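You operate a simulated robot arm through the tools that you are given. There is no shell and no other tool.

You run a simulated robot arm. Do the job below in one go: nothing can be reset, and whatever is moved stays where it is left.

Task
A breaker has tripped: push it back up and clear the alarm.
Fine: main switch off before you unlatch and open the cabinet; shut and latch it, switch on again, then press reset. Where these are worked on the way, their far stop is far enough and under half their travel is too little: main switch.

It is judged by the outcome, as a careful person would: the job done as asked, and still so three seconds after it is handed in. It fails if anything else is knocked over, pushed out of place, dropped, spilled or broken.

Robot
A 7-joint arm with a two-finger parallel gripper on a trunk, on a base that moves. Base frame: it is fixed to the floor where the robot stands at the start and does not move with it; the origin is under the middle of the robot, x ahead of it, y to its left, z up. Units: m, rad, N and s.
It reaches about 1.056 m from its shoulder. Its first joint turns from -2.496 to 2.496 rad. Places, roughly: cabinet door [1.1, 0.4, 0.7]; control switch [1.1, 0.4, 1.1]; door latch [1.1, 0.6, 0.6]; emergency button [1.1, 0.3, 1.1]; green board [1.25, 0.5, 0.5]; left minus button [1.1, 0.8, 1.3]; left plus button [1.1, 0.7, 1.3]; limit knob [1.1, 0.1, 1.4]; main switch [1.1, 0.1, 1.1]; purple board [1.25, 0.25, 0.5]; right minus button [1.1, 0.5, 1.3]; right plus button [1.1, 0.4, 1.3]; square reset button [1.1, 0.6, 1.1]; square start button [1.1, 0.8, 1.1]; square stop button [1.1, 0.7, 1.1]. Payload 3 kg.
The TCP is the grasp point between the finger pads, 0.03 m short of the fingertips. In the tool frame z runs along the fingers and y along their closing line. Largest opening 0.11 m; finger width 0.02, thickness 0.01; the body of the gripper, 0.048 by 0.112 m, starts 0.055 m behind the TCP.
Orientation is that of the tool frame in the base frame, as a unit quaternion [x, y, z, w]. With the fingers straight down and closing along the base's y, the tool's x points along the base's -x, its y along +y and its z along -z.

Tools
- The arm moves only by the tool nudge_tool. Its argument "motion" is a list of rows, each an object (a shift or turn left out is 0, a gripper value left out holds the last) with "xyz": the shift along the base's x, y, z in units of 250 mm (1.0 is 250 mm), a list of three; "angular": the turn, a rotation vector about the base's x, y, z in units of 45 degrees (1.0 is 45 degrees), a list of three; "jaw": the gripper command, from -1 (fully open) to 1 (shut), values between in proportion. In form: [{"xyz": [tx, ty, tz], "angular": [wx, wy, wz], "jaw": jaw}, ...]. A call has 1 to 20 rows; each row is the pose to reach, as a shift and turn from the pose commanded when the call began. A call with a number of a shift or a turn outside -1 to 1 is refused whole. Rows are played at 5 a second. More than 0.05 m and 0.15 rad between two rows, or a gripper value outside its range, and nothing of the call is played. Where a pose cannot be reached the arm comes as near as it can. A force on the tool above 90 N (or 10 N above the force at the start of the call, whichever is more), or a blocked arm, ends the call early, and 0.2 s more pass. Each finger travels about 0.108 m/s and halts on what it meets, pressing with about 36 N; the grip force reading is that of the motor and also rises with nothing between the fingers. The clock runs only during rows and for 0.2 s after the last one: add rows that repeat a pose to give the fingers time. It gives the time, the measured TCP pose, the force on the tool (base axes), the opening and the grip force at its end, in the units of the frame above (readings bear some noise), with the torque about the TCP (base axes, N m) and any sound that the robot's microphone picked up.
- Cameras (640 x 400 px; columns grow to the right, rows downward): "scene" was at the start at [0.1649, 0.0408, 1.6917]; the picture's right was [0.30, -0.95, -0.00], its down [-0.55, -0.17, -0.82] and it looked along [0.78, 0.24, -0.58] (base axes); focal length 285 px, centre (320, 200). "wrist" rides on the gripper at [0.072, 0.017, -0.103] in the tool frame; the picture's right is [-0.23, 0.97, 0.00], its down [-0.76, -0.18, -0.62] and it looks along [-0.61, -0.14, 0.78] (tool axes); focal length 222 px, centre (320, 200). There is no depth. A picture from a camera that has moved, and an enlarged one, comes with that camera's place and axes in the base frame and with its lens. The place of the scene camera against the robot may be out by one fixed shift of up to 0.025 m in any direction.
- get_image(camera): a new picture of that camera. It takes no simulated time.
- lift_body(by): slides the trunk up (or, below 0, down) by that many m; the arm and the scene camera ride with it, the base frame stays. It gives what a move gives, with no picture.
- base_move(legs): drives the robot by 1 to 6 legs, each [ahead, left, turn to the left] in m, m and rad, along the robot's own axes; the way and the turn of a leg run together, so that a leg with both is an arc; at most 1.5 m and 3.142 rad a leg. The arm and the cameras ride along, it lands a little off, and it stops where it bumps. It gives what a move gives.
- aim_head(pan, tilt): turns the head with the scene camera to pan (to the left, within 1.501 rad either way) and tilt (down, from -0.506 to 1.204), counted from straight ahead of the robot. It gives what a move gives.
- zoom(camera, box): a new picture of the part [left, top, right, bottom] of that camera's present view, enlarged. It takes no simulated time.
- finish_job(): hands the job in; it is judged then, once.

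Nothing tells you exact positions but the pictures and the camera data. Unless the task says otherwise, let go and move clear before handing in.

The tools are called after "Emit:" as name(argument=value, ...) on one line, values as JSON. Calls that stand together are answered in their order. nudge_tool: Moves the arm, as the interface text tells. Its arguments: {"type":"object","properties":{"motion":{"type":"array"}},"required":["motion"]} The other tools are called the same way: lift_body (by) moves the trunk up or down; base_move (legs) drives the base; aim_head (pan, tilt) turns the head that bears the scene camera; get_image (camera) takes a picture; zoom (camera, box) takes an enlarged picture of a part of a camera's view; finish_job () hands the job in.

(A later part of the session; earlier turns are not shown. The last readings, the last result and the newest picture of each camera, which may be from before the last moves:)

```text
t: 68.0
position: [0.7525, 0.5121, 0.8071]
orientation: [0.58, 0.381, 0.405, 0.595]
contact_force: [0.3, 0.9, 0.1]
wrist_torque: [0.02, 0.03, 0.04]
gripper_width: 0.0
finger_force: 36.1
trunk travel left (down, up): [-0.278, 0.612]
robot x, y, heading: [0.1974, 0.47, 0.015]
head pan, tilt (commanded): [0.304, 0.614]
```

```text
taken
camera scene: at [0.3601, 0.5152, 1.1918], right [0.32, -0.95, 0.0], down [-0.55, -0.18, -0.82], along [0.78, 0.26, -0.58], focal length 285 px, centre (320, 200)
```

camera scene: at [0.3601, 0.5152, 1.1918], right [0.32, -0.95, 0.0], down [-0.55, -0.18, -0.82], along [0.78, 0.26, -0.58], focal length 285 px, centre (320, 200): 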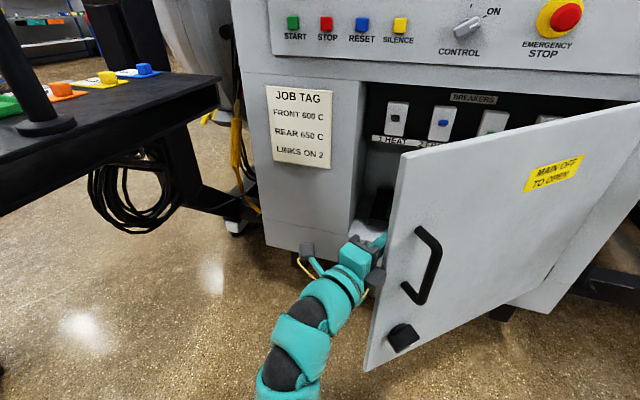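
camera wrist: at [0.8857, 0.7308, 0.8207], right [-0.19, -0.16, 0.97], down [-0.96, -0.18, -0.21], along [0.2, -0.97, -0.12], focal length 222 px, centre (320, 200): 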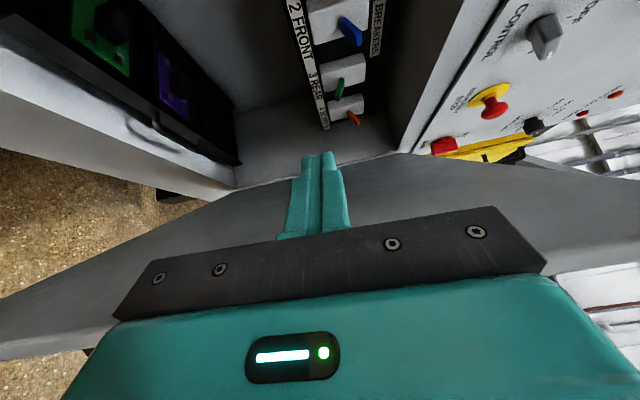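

Emit:
nudge_tool(motion=[{"xyz": [-0.055, -0.048, 0], "angular": [0, 0, 0.038], "jaw": 1}, {"xyz": [-0.11, -0.096, 0], "angular": [0, 0, 0.076]}, {"xyz": [-0.165, -0.146, 0], "angular": [0, 0, 0.115]}, {"xyz": [-0.215, -0.198, 0], "angular": [0, 0, 0.153]}, {"xyz": [-0.265, -0.25, 0], "angular": [0, 0, 0.19]}, {"xyz": [-0.313, -0.305, 0], "angular": [0, 0, 0.229]}, {"xyz": [-0.36, -0.36, 0], "angular": [0, 0, 0.268]}, {"xyz": [-0.405, -0.419, 0], "angular": [0, 0, 0.306]}])

Emit:
get_image(camera="scene")

```text
t: 69.8
position: [0.7005, 0.5339, 0.7799]
orientation: [0.533, 0.444, 0.47, 0.546]
contact_force: [0.7, 0.0, -1.0]
wrist_torque: [0.0, -0.01, 0.03]
gripper_width: 0.0002
finger_force: 36.2
out of reach, approached as far as the arm can: row 3, 4, 5, 6, 7, 8
trunk travel left (down, up): [-0.278, 0.612]
robot x, y, heading: [0.1942, 0.4722, 0.016]
head pan, tilt (commanded): [0.304, 0.614]
```

```text
taken
camera scene: at [0.36, 0.5152, 1.1918], right [0.32, -0.95, 0.0], down [-0.55, -0.18, -0.82], along [0.78, 0.26, -0.58], focal length 285 px, centre (320, 200)
```

scene: 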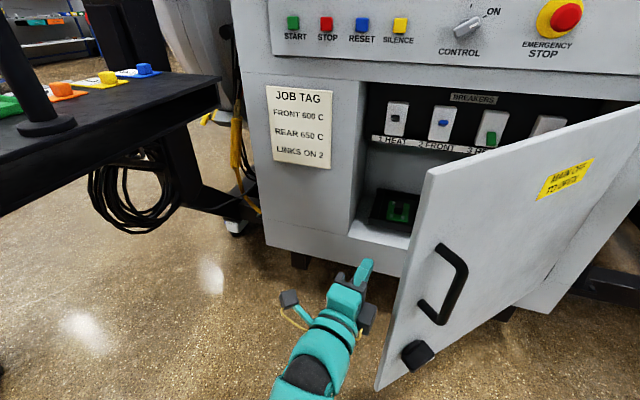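

The door is about 45° open. The arm can't fold in closer, so I'll move deeper in x and push the inner face to the right from there.

Emit:
nudge_tool(motion=[{"xyz": [0.15, 0.02, 0.0], "angular": [0, 0, 0.04], "jaw": 1}, {"xyz": [0.3, 0.02, 0.0], "angular": [0, 0, 0.08]}, {"xyz": [0.45, 0.0, 0.0], "angular": [0, 0, 0.12]}, {"xyz": [0.6, -0.05, 0.0], "angular": [0, 0, 0.16]}, {"xyz": [0.65, -0.15, 0.0], "angular": [0, 0, 0.2]}, {"xyz": [0.65, -0.27, 0.0], "angular": [0, 0, 0.2]}, {"xyz": [0.65, -0.4, 0.0], "angular": [0, 0, 0.2]}, {"xyz": [0.65, -0.52, 0.0], "angular": [0, 0, 0.2]}, {"xyz": [0.65, -0.64, 0.0], "angular": [0, 0, 0.2]}, {"xyz": [0.65, -0.76, 0.0], "angular": [0, 0, 0.2]}])

Emit:
get_image(camera="scene")

```text
t: 72.0
position: [0.8797, 0.3602, 0.7664]
orientation: [0.493, 0.488, 0.514, 0.505]
contact_force: [1.1, -0.5, -0.1]
wrist_torque: [-0.02, 0.02, -0.03]
gripper_width: 0.0001
finger_force: 35.8
out of reach, approached as far as the arm can: row 8, 9, 10
trunk travel left (down, up): [-0.278, 0.612]
robot x, y, heading: [0.1942, 0.4731, 0.021]
head pan, tilt (commanded): [0.304, 0.614]
```

```text
taken
camera scene: at [0.36, 0.5156, 1.1918], right [0.32, -0.95, 0.0], down [-0.55, -0.18, -0.82], along [0.78, 0.26, -0.58], focal length 285 px, centre (320, 200)
```

scene: 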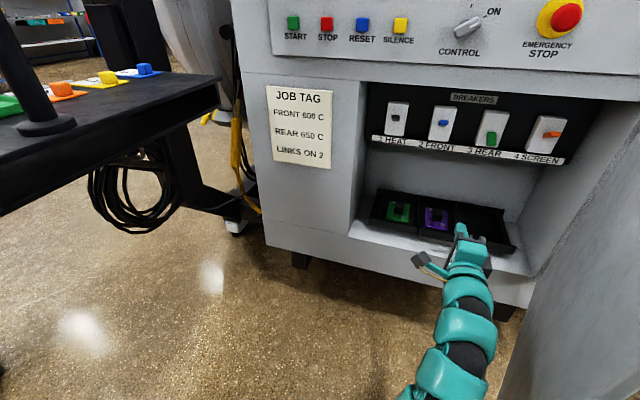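

The door is wide open and I can see breakers 1–4 plus the two boards at the bottom. I'll pan to check the door and zoom in on the breakers.

Emit:
zoom(camera="scene", box=[360, 80, 600, 230])

Emit:
aim_head(pan=-0.2, tilt=0.614)

Emit:
get_image(camera="scene")

```text
2.67 times, centred on (480, 155) of scene
camera zoom: at [0.36, 0.5156, 1.1918], right [0.32, -0.95, 0.0], down [-0.55, -0.18, -0.82], along [0.78, 0.26, -0.58], focal length 761 px, centre (-107, 320)
```

zoom: 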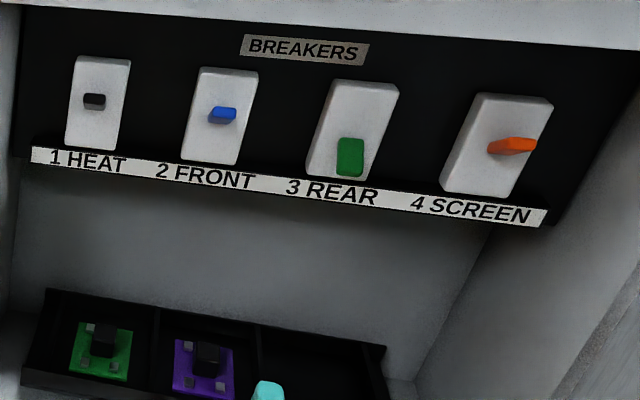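

```text
t: 73.0
position: [0.879, 0.3603, 0.7649]
orientation: [0.494, 0.487, 0.514, 0.505]
contact_force: [0.4, -0.3, 0.4]
wrist_torque: [0.01, 0.04, -0.02]
gripper_width: 0.0
finger_force: 36.5
trunk travel left (down, up): [-0.278, 0.612]
robot x, y, heading: [0.1932, 0.4688, 0.014]
head pan, tilt (commanded): [-0.201, 0.614]
```

```text
taken
camera scene: at [0.3632, 0.4715, 1.1918], right [-0.18, -0.98, 0.0], down [-0.57, 0.1, -0.82], along [0.8, -0.15, -0.58], focal length 285 px, centre (320, 200)
```

scene: 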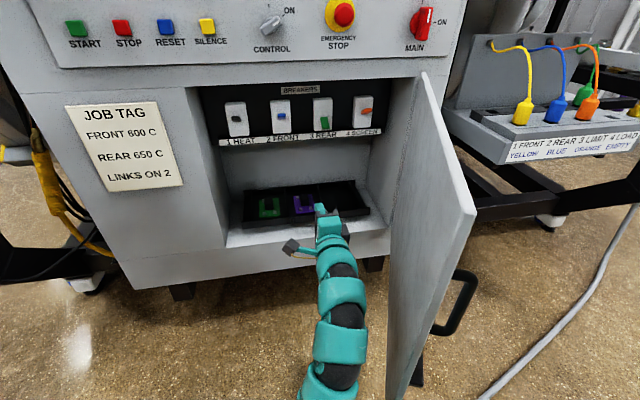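

The door stands near 90°, and breaker 3 (green) is down while the others are up. I'll get a precise view of it.

Emit:
zoom(camera="scene", box=[200, 75, 408, 205])

Emit:
zoom(camera="scene", box=[290, 85, 386, 145])

Emit:
get_image(camera="wrist")

```text
3.08 times, centred on (304, 140) of scene
camera zoom: at [0.3632, 0.4715, 1.1918], right [-0.18, -0.98, 0.0], down [-0.57, 0.1, -0.82], along [0.8, -0.15, -0.58], focal length 878 px, centre (369, 385)
```

zoom: 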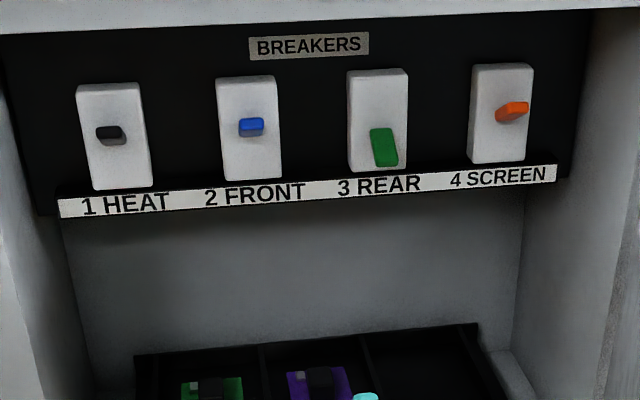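

```text
6.67 times, centred on (338, 115) of scene
camera zoom: at [0.3632, 0.4715, 1.1918], right [-0.18, -0.98, 0.0], down [-0.57, 0.1, -0.82], along [0.8, -0.15, -0.58], focal length 1901 px, centre (200, 767)
```

zoom: 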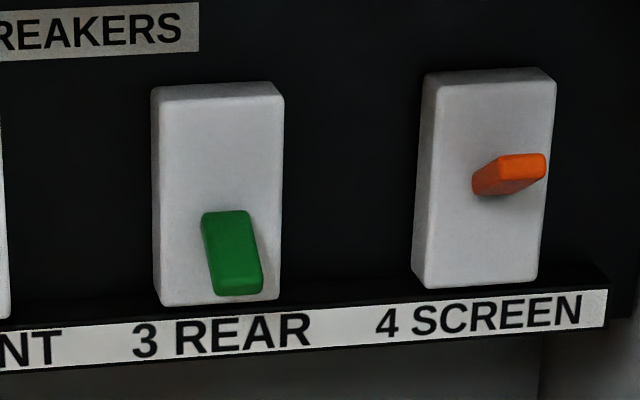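

```text
taken
camera wrist: at [0.7736, 0.4324, 0.7795], right [-0.04, -0.24, 0.97], down [-0.61, -0.76, -0.21], along [0.79, -0.6, -0.12], focal length 222 px, centre (320, 200)
```

wrist: 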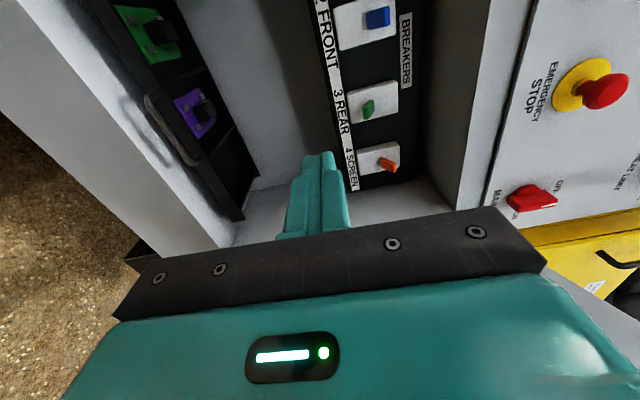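

Emit:
zoom(camera="scene", box=[272, 185, 368, 245])

Emit:
zoom(camera="wrist", box=[310, 60, 438, 140])

```text
6.67 times, centred on (320, 215) of scene
camera zoom: at [0.3632, 0.4715, 1.1918], right [-0.18, -0.98, 0.0], down [-0.57, 0.1, -0.82], along [0.8, -0.15, -0.58], focal length 1901 px, centre (320, 100)
```

zoom: 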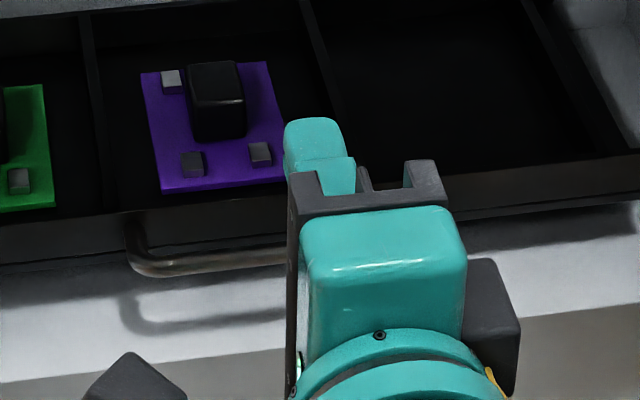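

```text
5.00 times, centred on (374, 100) of wrist
camera zoom: at [0.7736, 0.4324, 0.7795], right [-0.04, -0.24, 0.97], down [-0.61, -0.76, -0.21], along [0.79, -0.6, -0.12], focal length 1111 px, centre (50, 700)
```

zoom: 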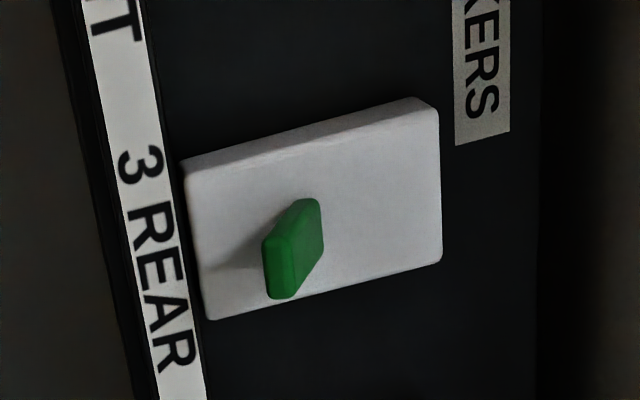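

Breaker 3's lever tip is at about [1.197, 0.282, 0.846] with its pivot near [1.243, 0.283, 0.872], so it must be lifted from below. The door is only about 67° open (edge near [0.54, 0.29]), and the base needs room to come forward, so I'll push the door further with the hand angled right.

Emit:
nudge_tool(motion=[{"xyz": [0, -0.05, 0], "angular": [0, 0, -0.1], "jaw": 1}, {"xyz": [0, -0.12, 0], "angular": [0, 0, -0.2]}, {"xyz": [0, -0.2, 0], "angular": [0, 0, -0.3]}, {"xyz": [0, -0.3, 0], "angular": [0, 0, -0.4]}, {"xyz": [0, -0.4, 0], "angular": [0, 0, -0.5]}, {"xyz": [0, -0.5, 0], "angular": [0, 0, -0.5]}, {"xyz": [0, -0.6, 0], "angular": [0, 0, -0.5]}, {"xyz": [0, -0.7, 0], "angular": [0, 0, -0.5]}])

Emit:
get_image(camera="scene")

```text
t: 74.8
position: [0.8812, 0.1828, 0.7642]
orientation: [0.58, 0.382, 0.404, 0.596]
contact_force: [-0.3, 0.2, -1.0]
wrist_torque: [-0.01, 0.02, -0.04]
gripper_width: 0.0
finger_force: 35.9
trunk travel left (down, up): [-0.278, 0.612]
robot x, y, heading: [0.1958, 0.4726, 0.017]
head pan, tilt (commanded): [-0.201, 0.614]
```

```text
taken
camera scene: at [0.3632, 0.4716, 1.1918], right [-0.18, -0.98, 0.0], down [-0.57, 0.1, -0.82], along [0.8, -0.15, -0.58], focal length 285 px, centre (320, 200)
```

scene: 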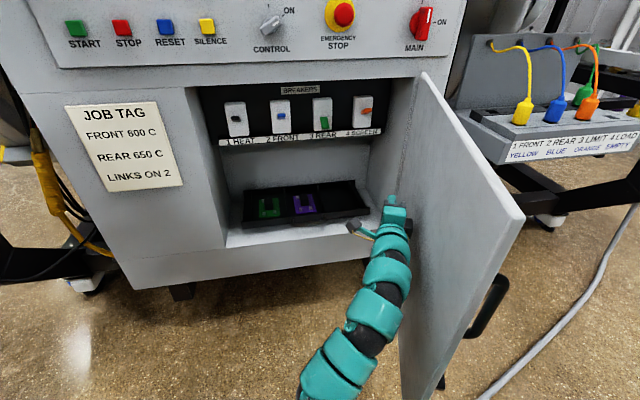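

Emit:
nudge_tool(motion=[{"xyz": [-0.06, -0.08, 0], "angular": [0, 0, -0.03], "jaw": 1}, {"xyz": [-0.12, -0.16, 0], "angular": [0, 0, -0.06]}, {"xyz": [-0.18, -0.24, 0], "angular": [0, 0, -0.1]}, {"xyz": [-0.22, -0.32, 0], "angular": [0, 0, -0.13]}, {"xyz": [-0.26, -0.4, 0], "angular": [0, 0, -0.16]}, {"xyz": [-0.3, -0.48, 0], "angular": [0, 0, -0.2]}, {"xyz": [-0.32, -0.54, 0], "angular": [0, 0, -0.2]}])

Emit:
get_image(camera="scene")

```text
t: 76.4
position: [0.8204, 0.0514, 0.7502]
orientation: [0.607, 0.335, 0.358, 0.625]
contact_force: [-0.2, 0.6, 0.3]
wrist_torque: [0.02, -0.01, 0.02]
gripper_width: 0.0
finger_force: 36.1
out of reach, approached as far as the arm can: row 2, 3, 4, 5, 6, 7
trunk travel left (down, up): [-0.278, 0.612]
robot x, y, heading: [0.1945, 0.4694, 0.015]
head pan, tilt (commanded): [-0.201, 0.614]
```

```text
taken
camera scene: at [0.3633, 0.4718, 1.1918], right [-0.18, -0.98, 0.0], down [-0.57, 0.1, -0.82], along [0.8, -0.15, -0.58], focal length 285 px, centre (320, 200)
```

scene: 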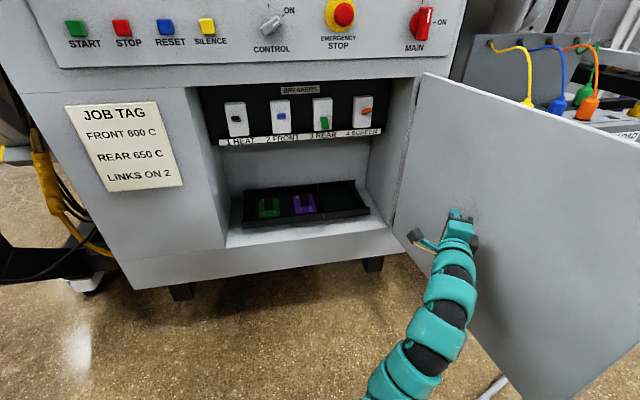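

The door is a bit past 90° open. I'll bring the arm back to the middle, and look down to check the room around the base.

Emit:
nudge_tool(motion=[{"xyz": [0, 0.12, 0.02], "angular": [0, 0, 0.08], "jaw": 1}, {"xyz": [0, 0.24, 0.04], "angular": [0, 0, 0.16]}, {"xyz": [0, 0.36, 0.06], "angular": [0, 0, 0.24]}, {"xyz": [0, 0.48, 0.08], "angular": [0, 0, 0.32]}, {"xyz": [0, 0.6, 0.1], "angular": [0, 0, 0.4]}, {"xyz": [0, 0.72, 0.12], "angular": [0, 0, 0.48]}, {"xyz": [0, 0.84, 0.14], "angular": [0, 0, 0.56]}, {"xyz": [0, 0.96, 0.14], "angular": [0, 0, 0.6]}])

Emit:
aim_head(pan=-0.5, tilt=1.1)

Emit:
get_image(camera="scene")

```text
t: 78.2
position: [0.8632, 0.2834, 0.7155]
orientation: [0.514, 0.466, 0.493, 0.524]
contact_force: [1.0, -0.4, -0.9]
wrist_torque: [-0.01, 0.0, 0.03]
gripper_width: 0.0
finger_force: 35.6
out of reach, approached as far as the arm can: row 1, 2, 3, 4, 5, 6, 7, 8
trunk travel left (down, up): [-0.278, 0.612]
robot x, y, heading: [0.1932, 0.4724, 0.018]
head pan, tilt (commanded): [-0.201, 0.614]
```

```text
t: 79.1
position: [0.8643, 0.2853, 0.715]
orientation: [0.513, 0.466, 0.493, 0.526]
contact_force: [0.4, 0.2, -0.3]
wrist_torque: [0.0, 0.02, 0.02]
gripper_width: 0.0
finger_force: 36.0
trunk travel left (down, up): [-0.278, 0.612]
robot x, y, heading: [0.1939, 0.4745, 0.012]
head pan, tilt (commanded): [-0.499, 1.1]
```

```text
taken
camera scene: at [0.3327, 0.4582, 1.1545], right [-0.46, -0.89, 0.0], down [-0.79, 0.41, -0.45], along [0.4, -0.21, -0.89], focal length 285 px, centre (320, 200)
```

scene: 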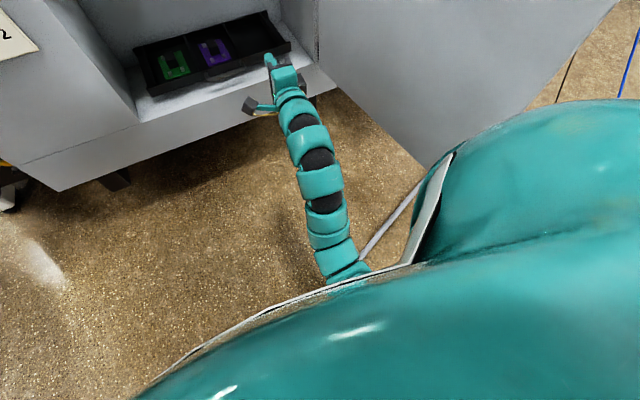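

There's room: the door stands at roughly 100°, with its edge near [0.5, −0.1]. I'll drive the base forward 0.2 and right 0.1 so that breaker 3 is in reach.

Emit:
base_move(legs=[[0.2, 0.0, 0.0], [0.0, -0.1, 0.0]])

Emit:
aim_head(pan=-0.05, tilt=0.614)

Emit:
get_image(camera="scene")

Emit:
get_image(camera="wrist")

```text
t: 81.5
position: [1.0632, 0.1845, 0.7149]
orientation: [0.514, 0.465, 0.492, 0.526]
contact_force: [-0.3, 0.5, -0.2]
wrist_torque: [0.0, 0.0, -0.02]
gripper_width: 0.0
finger_force: 36.0
trunk travel left (down, up): [-0.278, 0.612]
robot x, y, heading: [0.3998, 0.3757, 0.014]
head pan, tilt (commanded): [-0.499, 1.1]
```

```text
t: 82.4
position: [1.0643, 0.1843, 0.7155]
orientation: [0.513, 0.466, 0.492, 0.526]
contact_force: [0.3, -0.4, 0.2]
wrist_torque: [0.0, 0.01, 0.01]
gripper_width: 0.0
finger_force: 36.2
trunk travel left (down, up): [-0.278, 0.612]
robot x, y, heading: [0.398, 0.3715, 0.018]
head pan, tilt (commanded): [-0.051, 0.614]
```

```text
taken
camera scene: at [0.5661, 0.384, 1.1917], right [-0.04, -1.0, 0.0], down [-0.58, 0.02, -0.82], along [0.82, -0.03, -0.58], focal length 285 px, centre (320, 200)
```

scene: 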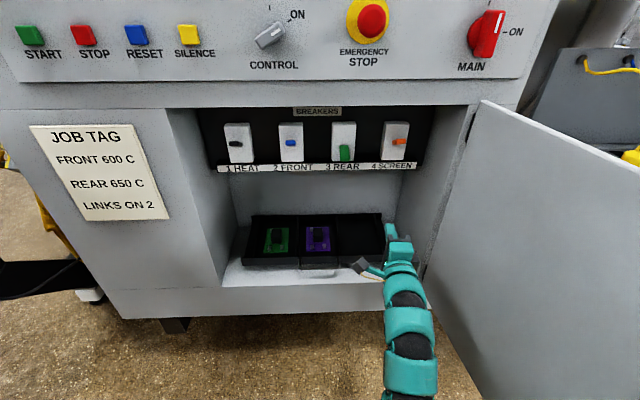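

```text
taken
camera wrist: at [0.9656, 0.2639, 0.7294], right [-0.06, -0.24, 0.97], down [-0.68, -0.71, -0.21], along [0.74, -0.67, -0.12], focal length 222 px, centre (320, 200)
```

wrist: 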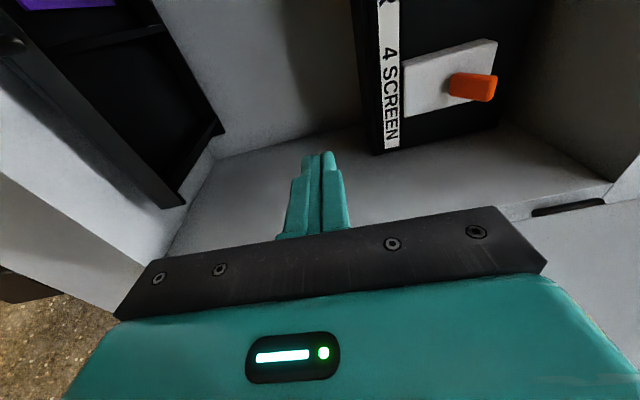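

Emit:
zoom(camera="scene", box=[296, 110, 424, 190])

Emit:
zoom(camera="wrist", box=[352, 20, 512, 120])

```text
5.00 times, centred on (360, 150) of scene
camera zoom: at [0.5661, 0.384, 1.1917], right [-0.04, -1.0, 0.0], down [-0.58, 0.02, -0.82], along [0.82, -0.03, -0.58], focal length 1426 px, centre (120, 450)
```

zoom: 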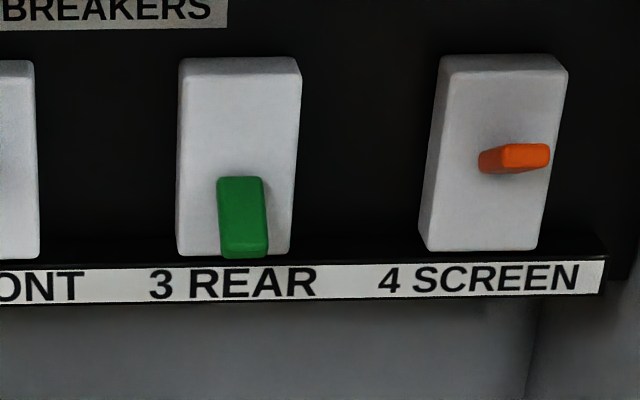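

```text
4.00 times, centred on (432, 70) of wrist
camera zoom: at [0.9656, 0.2639, 0.7294], right [-0.06, -0.24, 0.97], down [-0.68, -0.71, -0.21], along [0.74, -0.67, -0.12], focal length 888 px, centre (-128, 720)
```

zoom: 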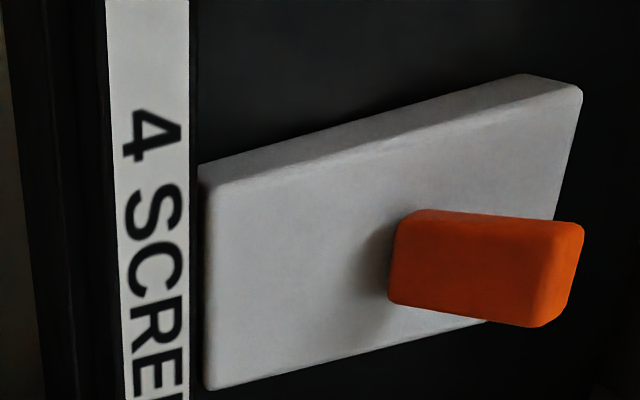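

Lever 3's tip is confirmed at about y≈0.286, z≈0.847. I'll position the closed fingertips below it at the same y.

Emit:
nudge_tool(motion=[{"xyz": [0, 0.1, 0.1], "angular": [0, 0, 0.03], "jaw": 1}, {"xyz": [0, 0.2, 0.2], "angular": [0, 0, 0.06]}, {"xyz": [0, 0.3, 0.3], "angular": [0, 0, 0.1]}, {"xyz": [0, 0.404, 0.396], "angular": [0, 0, 0.1]}, {"xyz": [0, 0.404, 0.396], "angular": [0, 0, 0.1]}])

Emit:
get_image(camera="scene")

Emit:
get_image(camera="wrist")

```text
t: 83.6
position: [1.0793, 0.2787, 0.7892]
orientation: [0.495, 0.486, 0.512, 0.507]
contact_force: [0.6, -0.4, -0.6]
wrist_torque: [0.01, 0.01, -0.03]
gripper_width: 0.0
finger_force: 35.6
out of reach, approached as far as the arm can: row 1, 2, 3, 4, 5
trunk travel left (down, up): [-0.278, 0.612]
robot x, y, heading: [0.3992, 0.3717, 0.014]
head pan, tilt (commanded): [-0.051, 0.614]
```

```text
taken
camera scene: at [0.5662, 0.3839, 1.1918], right [-0.04, -1.0, 0.0], down [-0.58, 0.02, -0.82], along [0.82, -0.03, -0.58], focal length 285 px, centre (320, 200)
```

scene: 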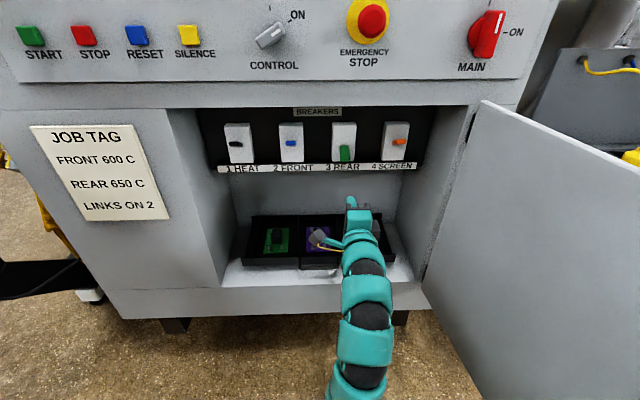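

```text
taken
camera wrist: at [0.9751, 0.3517, 0.8029], right [-0.04, -0.24, 0.97], down [-0.62, -0.76, -0.21], along [0.79, -0.61, -0.12], focal length 222 px, centre (320, 200)
```

wrist: 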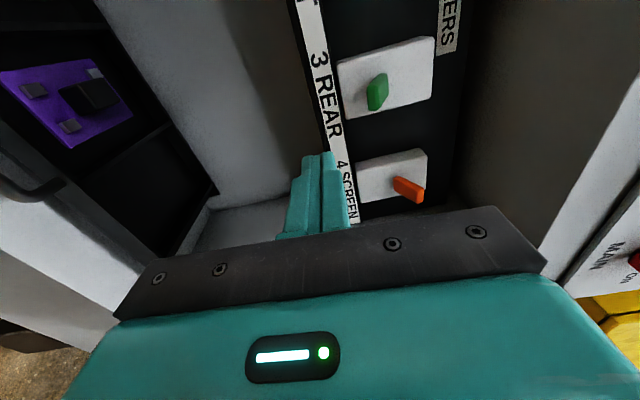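

Emit:
nudge_tool(motion=[{"xyz": [0.1, 0.015, 0.0], "jaw": 1}, {"xyz": [0.18, 0.026, 0.0]}, {"xyz": [0.2, 0.026, 0.05]}, {"xyz": [0.2, 0.026, 0.092]}, {"xyz": [0.2, 0.026, 0.092]}])

Emit:
get_image(camera="wrist")

Emit:
zoom(camera="scene", box=[296, 130, 424, 210])

```text
t: 84.8
position: [1.1311, 0.2862, 0.8134]
orientation: [0.495, 0.485, 0.512, 0.507]
contact_force: [0.3, 0.1, -0.3]
wrist_torque: [-0.01, -0.02, -0.01]
gripper_width: 0.0
finger_force: 35.8
trunk travel left (down, up): [-0.278, 0.612]
robot x, y, heading: [0.3942, 0.3748, 0.011]
head pan, tilt (commanded): [-0.051, 0.614]
```

```text
taken
camera wrist: at [1.0259, 0.3586, 0.8269], right [-0.04, -0.24, 0.97], down [-0.62, -0.76, -0.21], along [0.79, -0.61, -0.12], focal length 222 px, centre (320, 200)
```

wrist: 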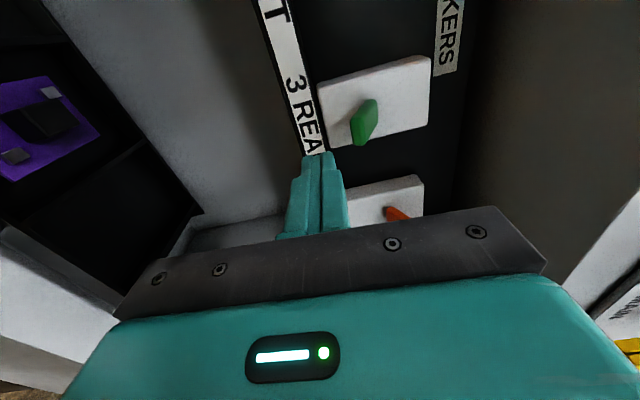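

```text
5.00 times, centred on (360, 170) of scene
camera zoom: at [0.5662, 0.3841, 1.1918], right [-0.04, -1.0, 0.0], down [-0.58, 0.02, -0.82], along [0.82, -0.03, -0.58], focal length 1426 px, centre (120, 350)
```

zoom: 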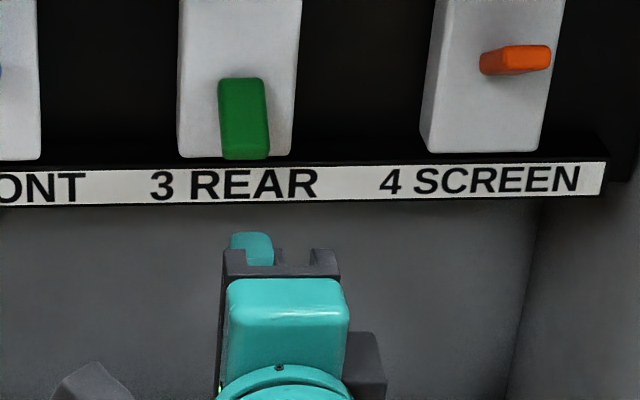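

The fingertips are below and in line with the lever. I'll advance under it.

Emit:
nudge_tool(motion=[{"xyz": [0.06, 0, 0], "jaw": 1}, {"xyz": [0.12, 0, 0]}, {"xyz": [0.17, 0, 0]}, {"xyz": [0.21, 0, 0]}, {"xyz": [0.21, 0, 0]}])

Emit:
get_image(camera="wrist")

Emit:
zoom(camera="scene", box=[296, 110, 424, 190])

```text
t: 86.0
position: [1.1844, 0.285, 0.8132]
orientation: [0.495, 0.485, 0.513, 0.506]
contact_force: [0.2, -0.9, 0.6]
wrist_torque: [0.0, -0.01, 0.01]
gripper_width: 0.0
finger_force: 35.9
trunk travel left (down, up): [-0.278, 0.612]
robot x, y, heading: [0.3994, 0.369, 0.017]
head pan, tilt (commanded): [-0.051, 0.614]
```

```text
taken
camera wrist: at [1.0781, 0.3585, 0.8279], right [-0.04, -0.24, 0.97], down [-0.62, -0.76, -0.21], along [0.79, -0.61, -0.12], focal length 222 px, centre (320, 200)
```

wrist: 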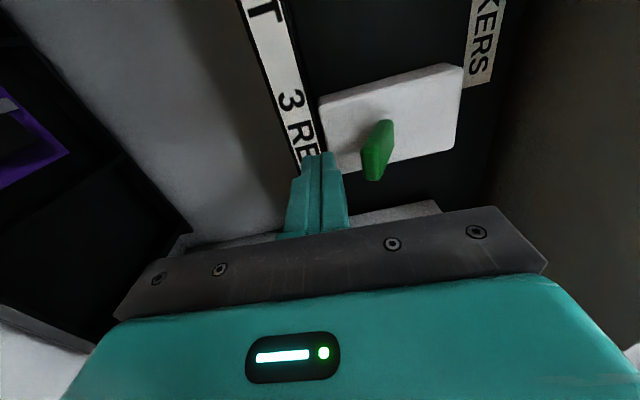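

```text
5.00 times, centred on (360, 150) of scene
camera zoom: at [0.5662, 0.3841, 1.1918], right [-0.04, -1.0, 0.0], down [-0.58, 0.02, -0.82], along [0.82, -0.03, -0.58], focal length 1426 px, centre (120, 450)
```

zoom: 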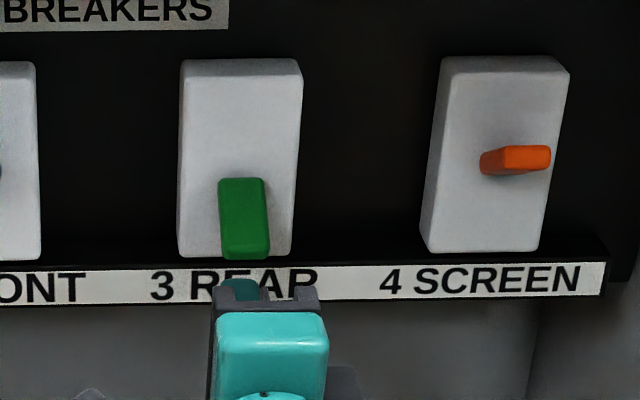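

Aligned under the lever. I'll lift.

Emit:
nudge_tool(motion=[{"xyz": [0, 0, 0.04], "jaw": 1}, {"xyz": [0, 0, 0.08]}, {"xyz": [0, 0, 0.12]}, {"xyz": [0, 0, 0.16]}, {"xyz": [0, 0, 0.2]}, {"xyz": [0, 0, 0.2]}])

Emit:
get_image(camera="wrist")

Emit:
zoom(camera="scene", box=[296, 110, 424, 190])

```text
t: 87.4
position: [1.183, 0.286, 0.8643]
orientation: [0.496, 0.486, 0.512, 0.505]
contact_force: [0.2, -0.2, -0.2]
wrist_torque: [-0.01, 0.02, -0.01]
gripper_width: 0.0
finger_force: 35.9
trunk travel left (down, up): [-0.278, 0.612]
robot x, y, heading: [0.3958, 0.3704, 0.013]
head pan, tilt (commanded): [-0.051, 0.614]
```

```text
taken
camera wrist: at [1.0784, 0.3593, 0.8777], right [-0.04, -0.24, 0.97], down [-0.62, -0.76, -0.21], along [0.79, -0.61, -0.12], focal length 222 px, centre (320, 200)
```

wrist: 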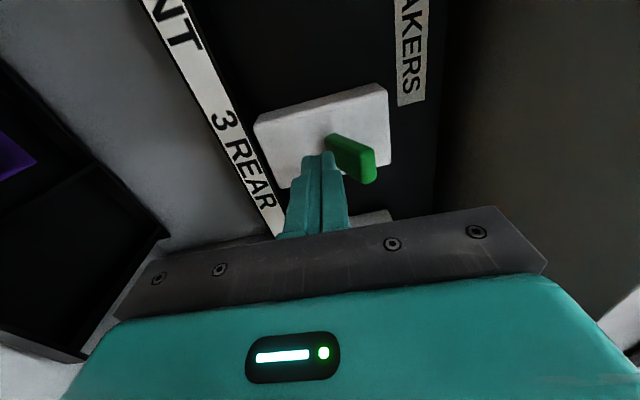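

```text
5.00 times, centred on (360, 150) of scene
camera zoom: at [0.5662, 0.3841, 1.1918], right [-0.04, -1.0, 0.0], down [-0.58, 0.02, -0.82], along [0.82, -0.03, -0.58], focal length 1426 px, centre (120, 450)
```

zoom: 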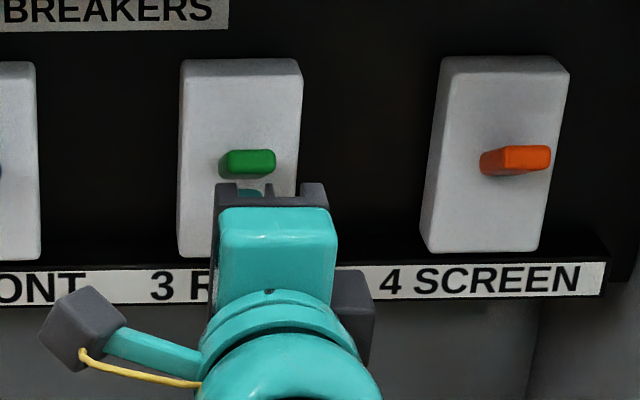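

The lever has swung up and now matches its neighbours. I'll nudge a little higher to make sure it's at its stop.

Emit:
nudge_tool(motion=[{"xyz": [0, 0, 0.03], "jaw": 1}, {"xyz": [0, 0, 0.06]}, {"xyz": [0, 0, 0.06]}])

```text
t: 88.2
position: [1.1837, 0.2863, 0.8715]
orientation: [0.498, 0.49, 0.509, 0.503]
contact_force: [-49.7, -2.9, -59.9]
wrist_torque: [-0.23, 1.25, 0.07]
gripper_width: 0.0
finger_force: 35.5
trunk travel left (down, up): [-0.278, 0.612]
robot x, y, heading: [0.399, 0.3744, 0.014]
head pan, tilt (commanded): [-0.051, 0.614]
```

It's firmly at its up stop. I'll come down slightly and withdraw.

Emit:
nudge_tool(motion=[{"xyz": [0, 0, -0.04], "jaw": 1}, {"xyz": [0, 0, -0.1]}, {"xyz": [-0.06, 0, -0.14]}, {"xyz": [-0.16, 0, -0.16]}, {"xyz": [-0.26, 0, -0.18]}, {"xyz": [-0.3, 0, -0.2]}])

Emit:
zoom(camera="scene", box=[200, 90, 440, 240])

Emit:
get_image(camera="scene")

Emit:
get_image(camera="wrist")

```text
t: 89.6
position: [1.1083, 0.2872, 0.8279]
orientation: [0.496, 0.486, 0.512, 0.506]
contact_force: [-0.4, 0.0, 0.8]
wrist_torque: [-0.05, -0.01, 0.01]
gripper_width: 0.0
finger_force: 36.4
trunk travel left (down, up): [-0.278, 0.612]
robot x, y, heading: [0.3973, 0.3675, 0.017]
head pan, tilt (commanded): [-0.051, 0.614]
```

```text
2.67 times, centred on (320, 165) of scene
camera zoom: at [0.5661, 0.384, 1.1918], right [-0.04, -1.0, 0.0], down [-0.58, 0.02, -0.82], along [0.82, -0.03, -0.58], focal length 761 px, centre (320, 293)
```

zoom: 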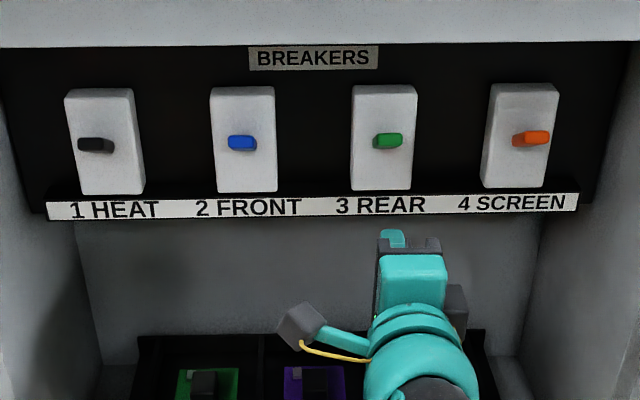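

```text
taken
camera scene: at [0.5661, 0.384, 1.1918], right [-0.04, -1.0, 0.0], down [-0.58, 0.02, -0.82], along [0.82, -0.03, -0.58], focal length 285 px, centre (320, 200)
```

scene: 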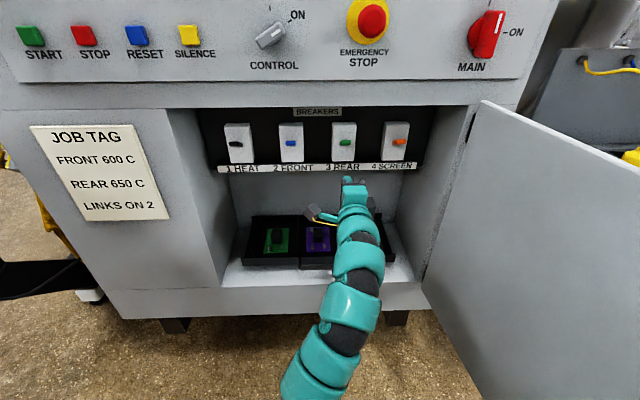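

```text
taken
camera wrist: at [1.0031, 0.3597, 0.8418], right [-0.04, -0.24, 0.97], down [-0.62, -0.76, -0.21], along [0.79, -0.61, -0.12], focal length 222 px, centre (320, 200)
```

wrist: 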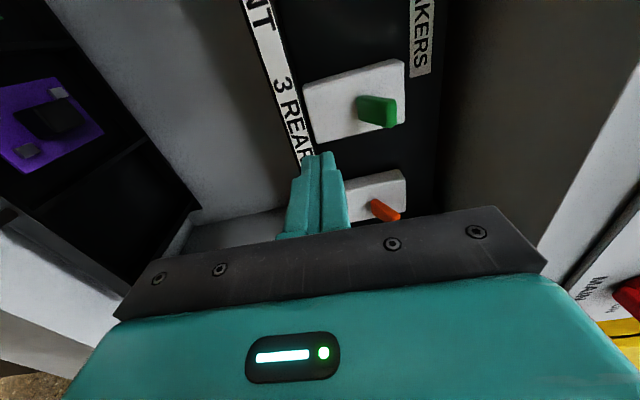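

Breaker 3 is up like the rest. Next I have to close the door from its outer side. I'll back straight out and roll the hand back so the camera isn't on the pushing side, then raise the trunk so the hand can pass over the door.

Emit:
base_move(legs=[[-0.4, 0.0, 0.0]])

Emit:
nudge_tool(motion=[{"angular": [-0.17, 0, 0], "jaw": 1}, {"angular": [-0.34, 0, 0]}, {"angular": [-0.51, 0, 0]}, {"angular": [-0.68, 0, 0]}, {"angular": [-0.85, 0, 0]}, {"angular": [-1.0, 0, 0]}])

Emit:
nudge_tool(motion=[{"angular": [-0.17, 0, 0], "jaw": 1}, {"angular": [-0.34, 0, 0]}, {"angular": [-0.51, 0, 0]}, {"angular": [-0.68, 0, 0]}, {"angular": [-0.85, 0, 0]}, {"angular": [-1.0, 0, 0]}])

Emit:
aim_head(pan=-0.5, tilt=0.75)

Emit:
get_image(camera="scene")

```text
t: 92.1
position: [0.7085, 0.282, 0.8276]
orientation: [0.495, 0.487, 0.513, 0.505]
contact_force: [0.1, 0.0, 1.2]
wrist_torque: [0.02, 0.0, -0.03]
gripper_width: 0.0
finger_force: 35.8
trunk travel left (down, up): [-0.278, 0.612]
robot x, y, heading: [-0.0032, 0.3635, 0.019]
head pan, tilt (commanded): [-0.051, 0.614]
```

```text
t: 93.5
position: [0.7081, 0.2819, 0.8281]
orientation: [0.264, 0.645, 0.287, 0.657]
contact_force: [-0.5, -0.5, 0.4]
wrist_torque: [-0.04, 0.01, -0.01]
gripper_width: 0.0
finger_force: 35.6
trunk travel left (down, up): [-0.278, 0.612]
robot x, y, heading: [-0.0042, 0.3642, 0.019]
head pan, tilt (commanded): [-0.051, 0.614]
```

```text
t: 94.9
position: [0.7071, 0.2803, 0.8279]
orientation: [-0.009, 0.707, 0.019, 0.707]
contact_force: [-0.5, 0.5, 0.7]
wrist_torque: [0.0, 0.02, 0.04]
gripper_width: 0.0
finger_force: 36.4
trunk travel left (down, up): [-0.278, 0.612]
robot x, y, heading: [-0.0044, 0.3656, 0.015]
head pan, tilt (commanded): [-0.051, 0.614]
```

```text
t: 95.8
position: [0.7077, 0.2796, 0.8265]
orientation: [-0.008, 0.707, 0.02, 0.707]
contact_force: [-0.1, -0.2, 0.0]
wrist_torque: [-0.02, 0.02, -0.03]
gripper_width: 0.0001
finger_force: 36.3
trunk travel left (down, up): [-0.278, 0.612]
robot x, y, heading: [0.0011, 0.3665, 0.019]
head pan, tilt (commanded): [-0.499, 0.75]
```

```text
taken
camera scene: at [0.1508, 0.3427, 1.1802], right [-0.46, -0.89, 0.0], down [-0.6, 0.32, -0.73], along [0.65, -0.34, -0.68], focal length 285 px, centre (320, 200)
```

scene: 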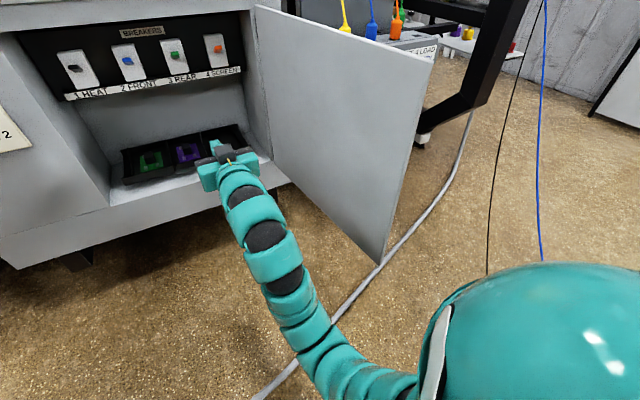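

The door edge is at about [0.49, −0.04], nearly 97° open. I'll raise the trunk so the arm clears the door top (z≈1.02), then shift right.

Emit:
lift_body(by=0.4)

Emit:
lift_body(by=0.1)

Emit:
get_image(camera="scene")

```text
t: 99.6
position: [0.7079, 0.2809, 1.2273]
orientation: [-0.007, 0.707, 0.019, 0.707]
contact_force: [-0.2, -1.1, 0.4]
wrist_torque: [0.0, -0.01, 0.0]
gripper_width: 0.0
finger_force: 36.2
trunk travel left (down, up): [-0.678, 0.212]
robot x, y, heading: [0.0003, 0.3668, 0.019]
head pan, tilt (commanded): [-0.499, 0.75]
```

```text
t: 101.0
position: [0.7082, 0.2819, 1.3281]
orientation: [-0.007, 0.707, 0.018, 0.707]
contact_force: [0.4, 0.6, 0.1]
wrist_torque: [0.03, 0.02, 0.03]
gripper_width: 0.0
finger_force: 35.6
trunk travel left (down, up): [-0.778, 0.112]
robot x, y, heading: [-0.0025, 0.3642, 0.016]
head pan, tilt (commanded): [-0.499, 0.75]
```

```text
taken
camera scene: at [0.1509, 0.3425, 1.6801], right [-0.46, -0.89, 0.0], down [-0.6, 0.32, -0.73], along [0.65, -0.34, -0.68], focal length 285 px, centre (320, 200)
```

scene: 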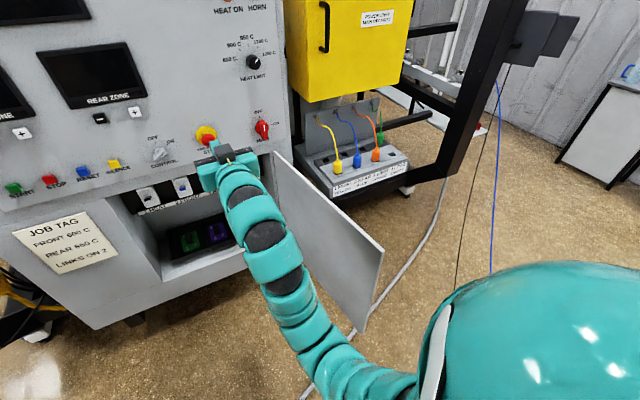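

Emit:
base_move(legs=[[0.0, -0.58, 0.0]])

Emit:
get_image(camera="scene")

```text
t: 104.2
position: [0.7157, -0.3008, 1.3272]
orientation: [-0.004, 0.707, 0.017, 0.707]
contact_force: [-0.7, -0.5, 0.8]
wrist_torque: [0.03, -0.03, 0.01]
gripper_width: 0.0002
finger_force: 35.9
trunk travel left (down, up): [-0.778, 0.112]
robot x, y, heading: [0.0029, -0.2092, 0.014]
head pan, tilt (commanded): [-0.499, 0.75]
```

```text
taken
camera scene: at [0.1587, -0.2364, 1.6801], right [-0.47, -0.88, 0.0], down [-0.6, 0.32, -0.73], along [0.65, -0.34, -0.68], focal length 285 px, centre (320, 200)
```

scene: 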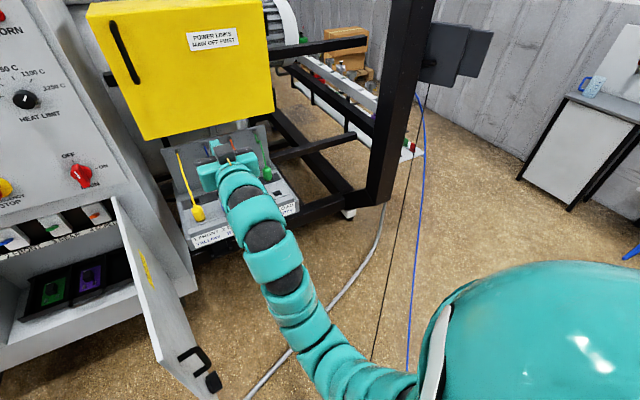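

The hand is now on the outer side of the door. I'll lower the trunk so the hand is at z≈0.965, above the handle and below the door top. Then I'll extend a little and push the door shut by driving left.

Emit:
lift_body(by=-0.36)

Emit:
nudge_tool(motion=[{"xyz": [0.12, 0, 0], "jaw": 1}, {"xyz": [0.24, 0, 0]}, {"xyz": [0.34, 0, 0]}, {"xyz": [0.34, 0, 0]}])

Emit:
aim_head(pan=0.2, tilt=0.6)

Emit:
get_image(camera="scene")

```text
t: 107.7
position: [0.7143, -0.2982, 0.9674]
orientation: [-0.006, 0.707, 0.017, 0.707]
contact_force: [0.5, -0.3, -0.2]
wrist_torque: [-0.02, 0.0, 0.01]
gripper_width: 0.0
finger_force: 35.7
trunk travel left (down, up): [-0.418, 0.472]
robot x, y, heading: [0.0036, -0.2099, 0.018]
head pan, tilt (commanded): [-0.499, 0.75]
```

```text
t: 108.7
position: [0.7999, -0.2997, 0.9671]
orientation: [-0.007, 0.707, 0.017, 0.707]
contact_force: [-0.4, -0.9, 0.5]
wrist_torque: [0.0, 0.02, -0.01]
gripper_width: 0.0001
finger_force: 36.3
trunk travel left (down, up): [-0.418, 0.472]
robot x, y, heading: [0.0022, -0.214, 0.01]
head pan, tilt (commanded): [-0.499, 0.75]
```

```text
t: 109.8
position: [0.7996, -0.2996, 0.9672]
orientation: [-0.006, 0.707, 0.017, 0.707]
contact_force: [-0.9, 0.4, -0.4]
wrist_torque: [0.0, -0.05, 0.01]
gripper_width: 0.0002
finger_force: 36.1
trunk travel left (down, up): [-0.418, 0.472]
robot x, y, heading: [0.0029, -0.2102, 0.01]
head pan, tilt (commanded): [0.201, 0.6]
```

```text
taken
camera scene: at [0.1719, -0.1782, 1.333], right [0.21, -0.98, 0.0], down [-0.55, -0.12, -0.82], along [0.81, 0.17, -0.57], focal length 285 px, centre (320, 200)
```

scene: 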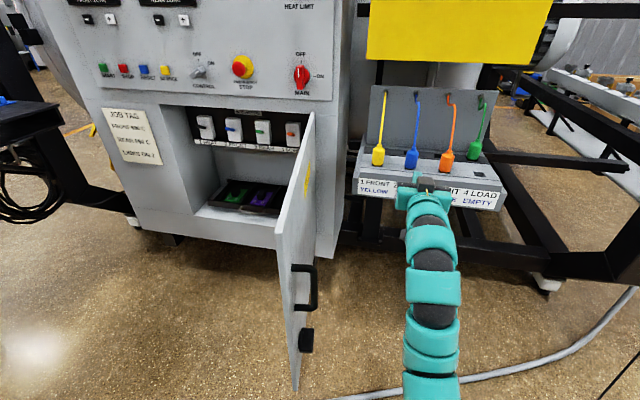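

The setup looks clear. I'll drive left slowly so the hand meets the door's outer face and swings it.

Emit:
base_move(legs=[[0.0, 0.3, 0.0]])

Emit:
get_image(camera="scene")

```text
t: 111.8
position: [0.7969, 0.0026, 0.9669]
orientation: [-0.007, 0.707, 0.018, 0.707]
contact_force: [-0.3, -0.2, 0.6]
wrist_torque: [0.04, 0.01, 0.01]
gripper_width: 0.0
finger_force: 36.3
trunk travel left (down, up): [-0.418, 0.472]
robot x, y, heading: [-0.0022, 0.0878, 0.013]
head pan, tilt (commanded): [0.201, 0.6]
```

```text
taken
camera scene: at [0.1676, 0.12, 1.333], right [0.22, -0.98, 0.0], down [-0.55, -0.12, -0.83], along [0.81, 0.18, -0.56], focal length 285 px, centre (320, 200)
```

scene: 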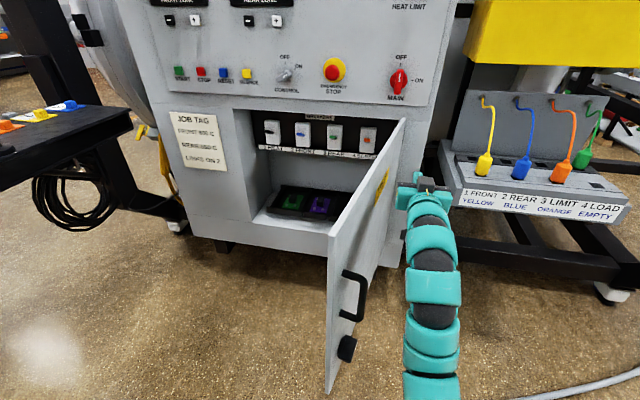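

Emit:
base_move(legs=[[0.0, 0.3, 0.0]])

Emit:
get_image(camera="scene")

```text
t: 113.9
position: [0.7909, 0.3092, 0.9669]
orientation: [-0.008, 0.707, 0.02, 0.707]
contact_force: [0.2, 0.2, 0.7]
wrist_torque: [-0.02, -0.02, 0.01]
gripper_width: 0.0
finger_force: 36.1
trunk travel left (down, up): [-0.418, 0.472]
robot x, y, heading: [-0.006, 0.3931, 0.019]
head pan, tilt (commanded): [0.201, 0.6]
```

```text
taken
camera scene: at [0.1624, 0.4267, 1.333], right [0.22, -0.98, 0.0], down [-0.55, -0.12, -0.83], along [0.81, 0.18, -0.56], focal length 285 px, centre (320, 200)
```

scene: 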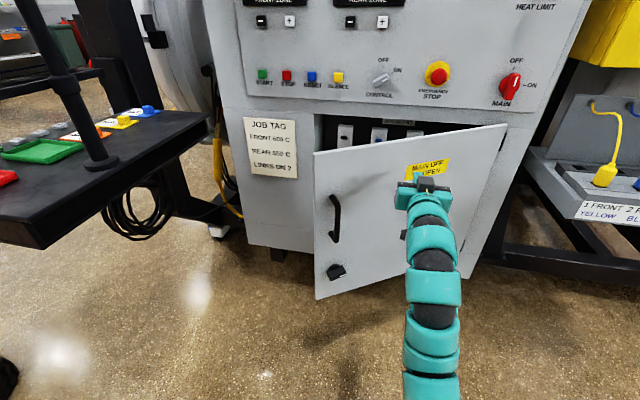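

The door is down to about 35°. I'll shift left a bit more for leverage, then push forward with the closed fingertips on the door face, clear of the handle.

Emit:
base_move(legs=[[0.0, 0.16, 0.0], [0.2, 0.0, 0.0]])

Emit:
get_image(camera="scene")

```text
t: 116.5
position: [0.9919, 0.4707, 0.9671]
orientation: [-0.007, 0.707, 0.019, 0.707]
contact_force: [-0.4, 1.0, 0.0]
wrist_torque: [-0.01, 0.0, 0.04]
gripper_width: 0.0
finger_force: 36.4
trunk travel left (down, up): [-0.418, 0.472]
robot x, y, heading: [0.1993, 0.5567, 0.016]
head pan, tilt (commanded): [0.201, 0.6]
```

```text
taken
camera scene: at [0.3626, 0.5887, 1.333], right [0.21, -0.98, 0.0], down [-0.55, -0.12, -0.82], along [0.81, 0.18, -0.57], focal length 285 px, centre (320, 200)
```

scene: 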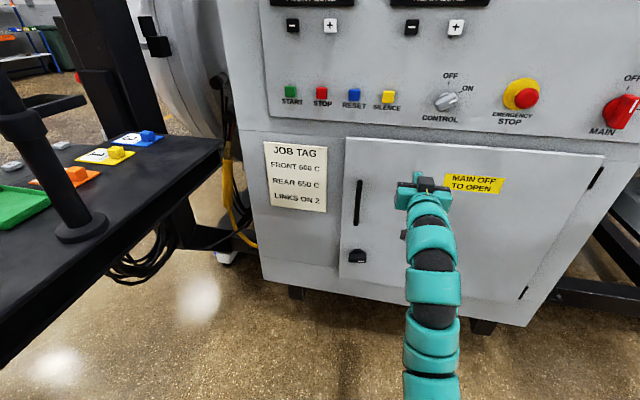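

The door is nearly shut. I'll press it home gently with the fingertips.

Emit:
nudge_tool(motion=[{"xyz": [0.06, 0, 0], "jaw": 1}, {"xyz": [0.12, 0, 0]}, {"xyz": [0.18, 0, 0]}, {"xyz": [0.24, 0, 0]}, {"xyz": [0.3, 0, 0]}, {"xyz": [0.34, 0, 0]}, {"xyz": [0.36, 0, 0]}])

Emit:
get_image(camera="scene")

```text
t: 118.1
position: [1.0809, 0.4691, 0.9668]
orientation: [-0.008, 0.706, 0.02, 0.708]
contact_force: [0.0, -0.5, -0.2]
wrist_torque: [0.04, -0.01, 0.01]
gripper_width: 0.0
finger_force: 35.9
trunk travel left (down, up): [-0.418, 0.472]
robot x, y, heading: [0.1972, 0.5559, 0.014]
head pan, tilt (commanded): [0.201, 0.6]
```

```text
taken
camera scene: at [0.3624, 0.5887, 1.333], right [0.21, -0.98, 0.0], down [-0.55, -0.12, -0.82], along [0.81, 0.18, -0.57], focal length 285 px, centre (320, 200)
```

scene: 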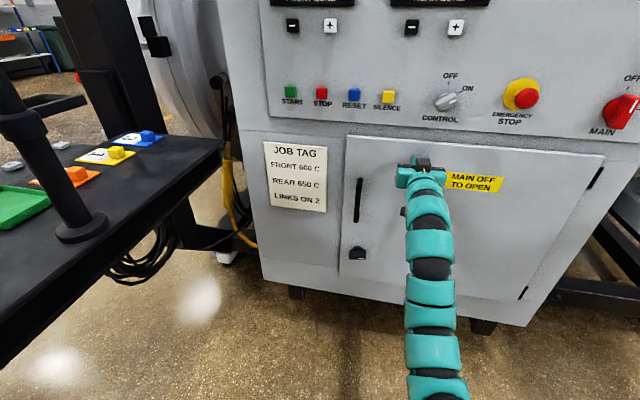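

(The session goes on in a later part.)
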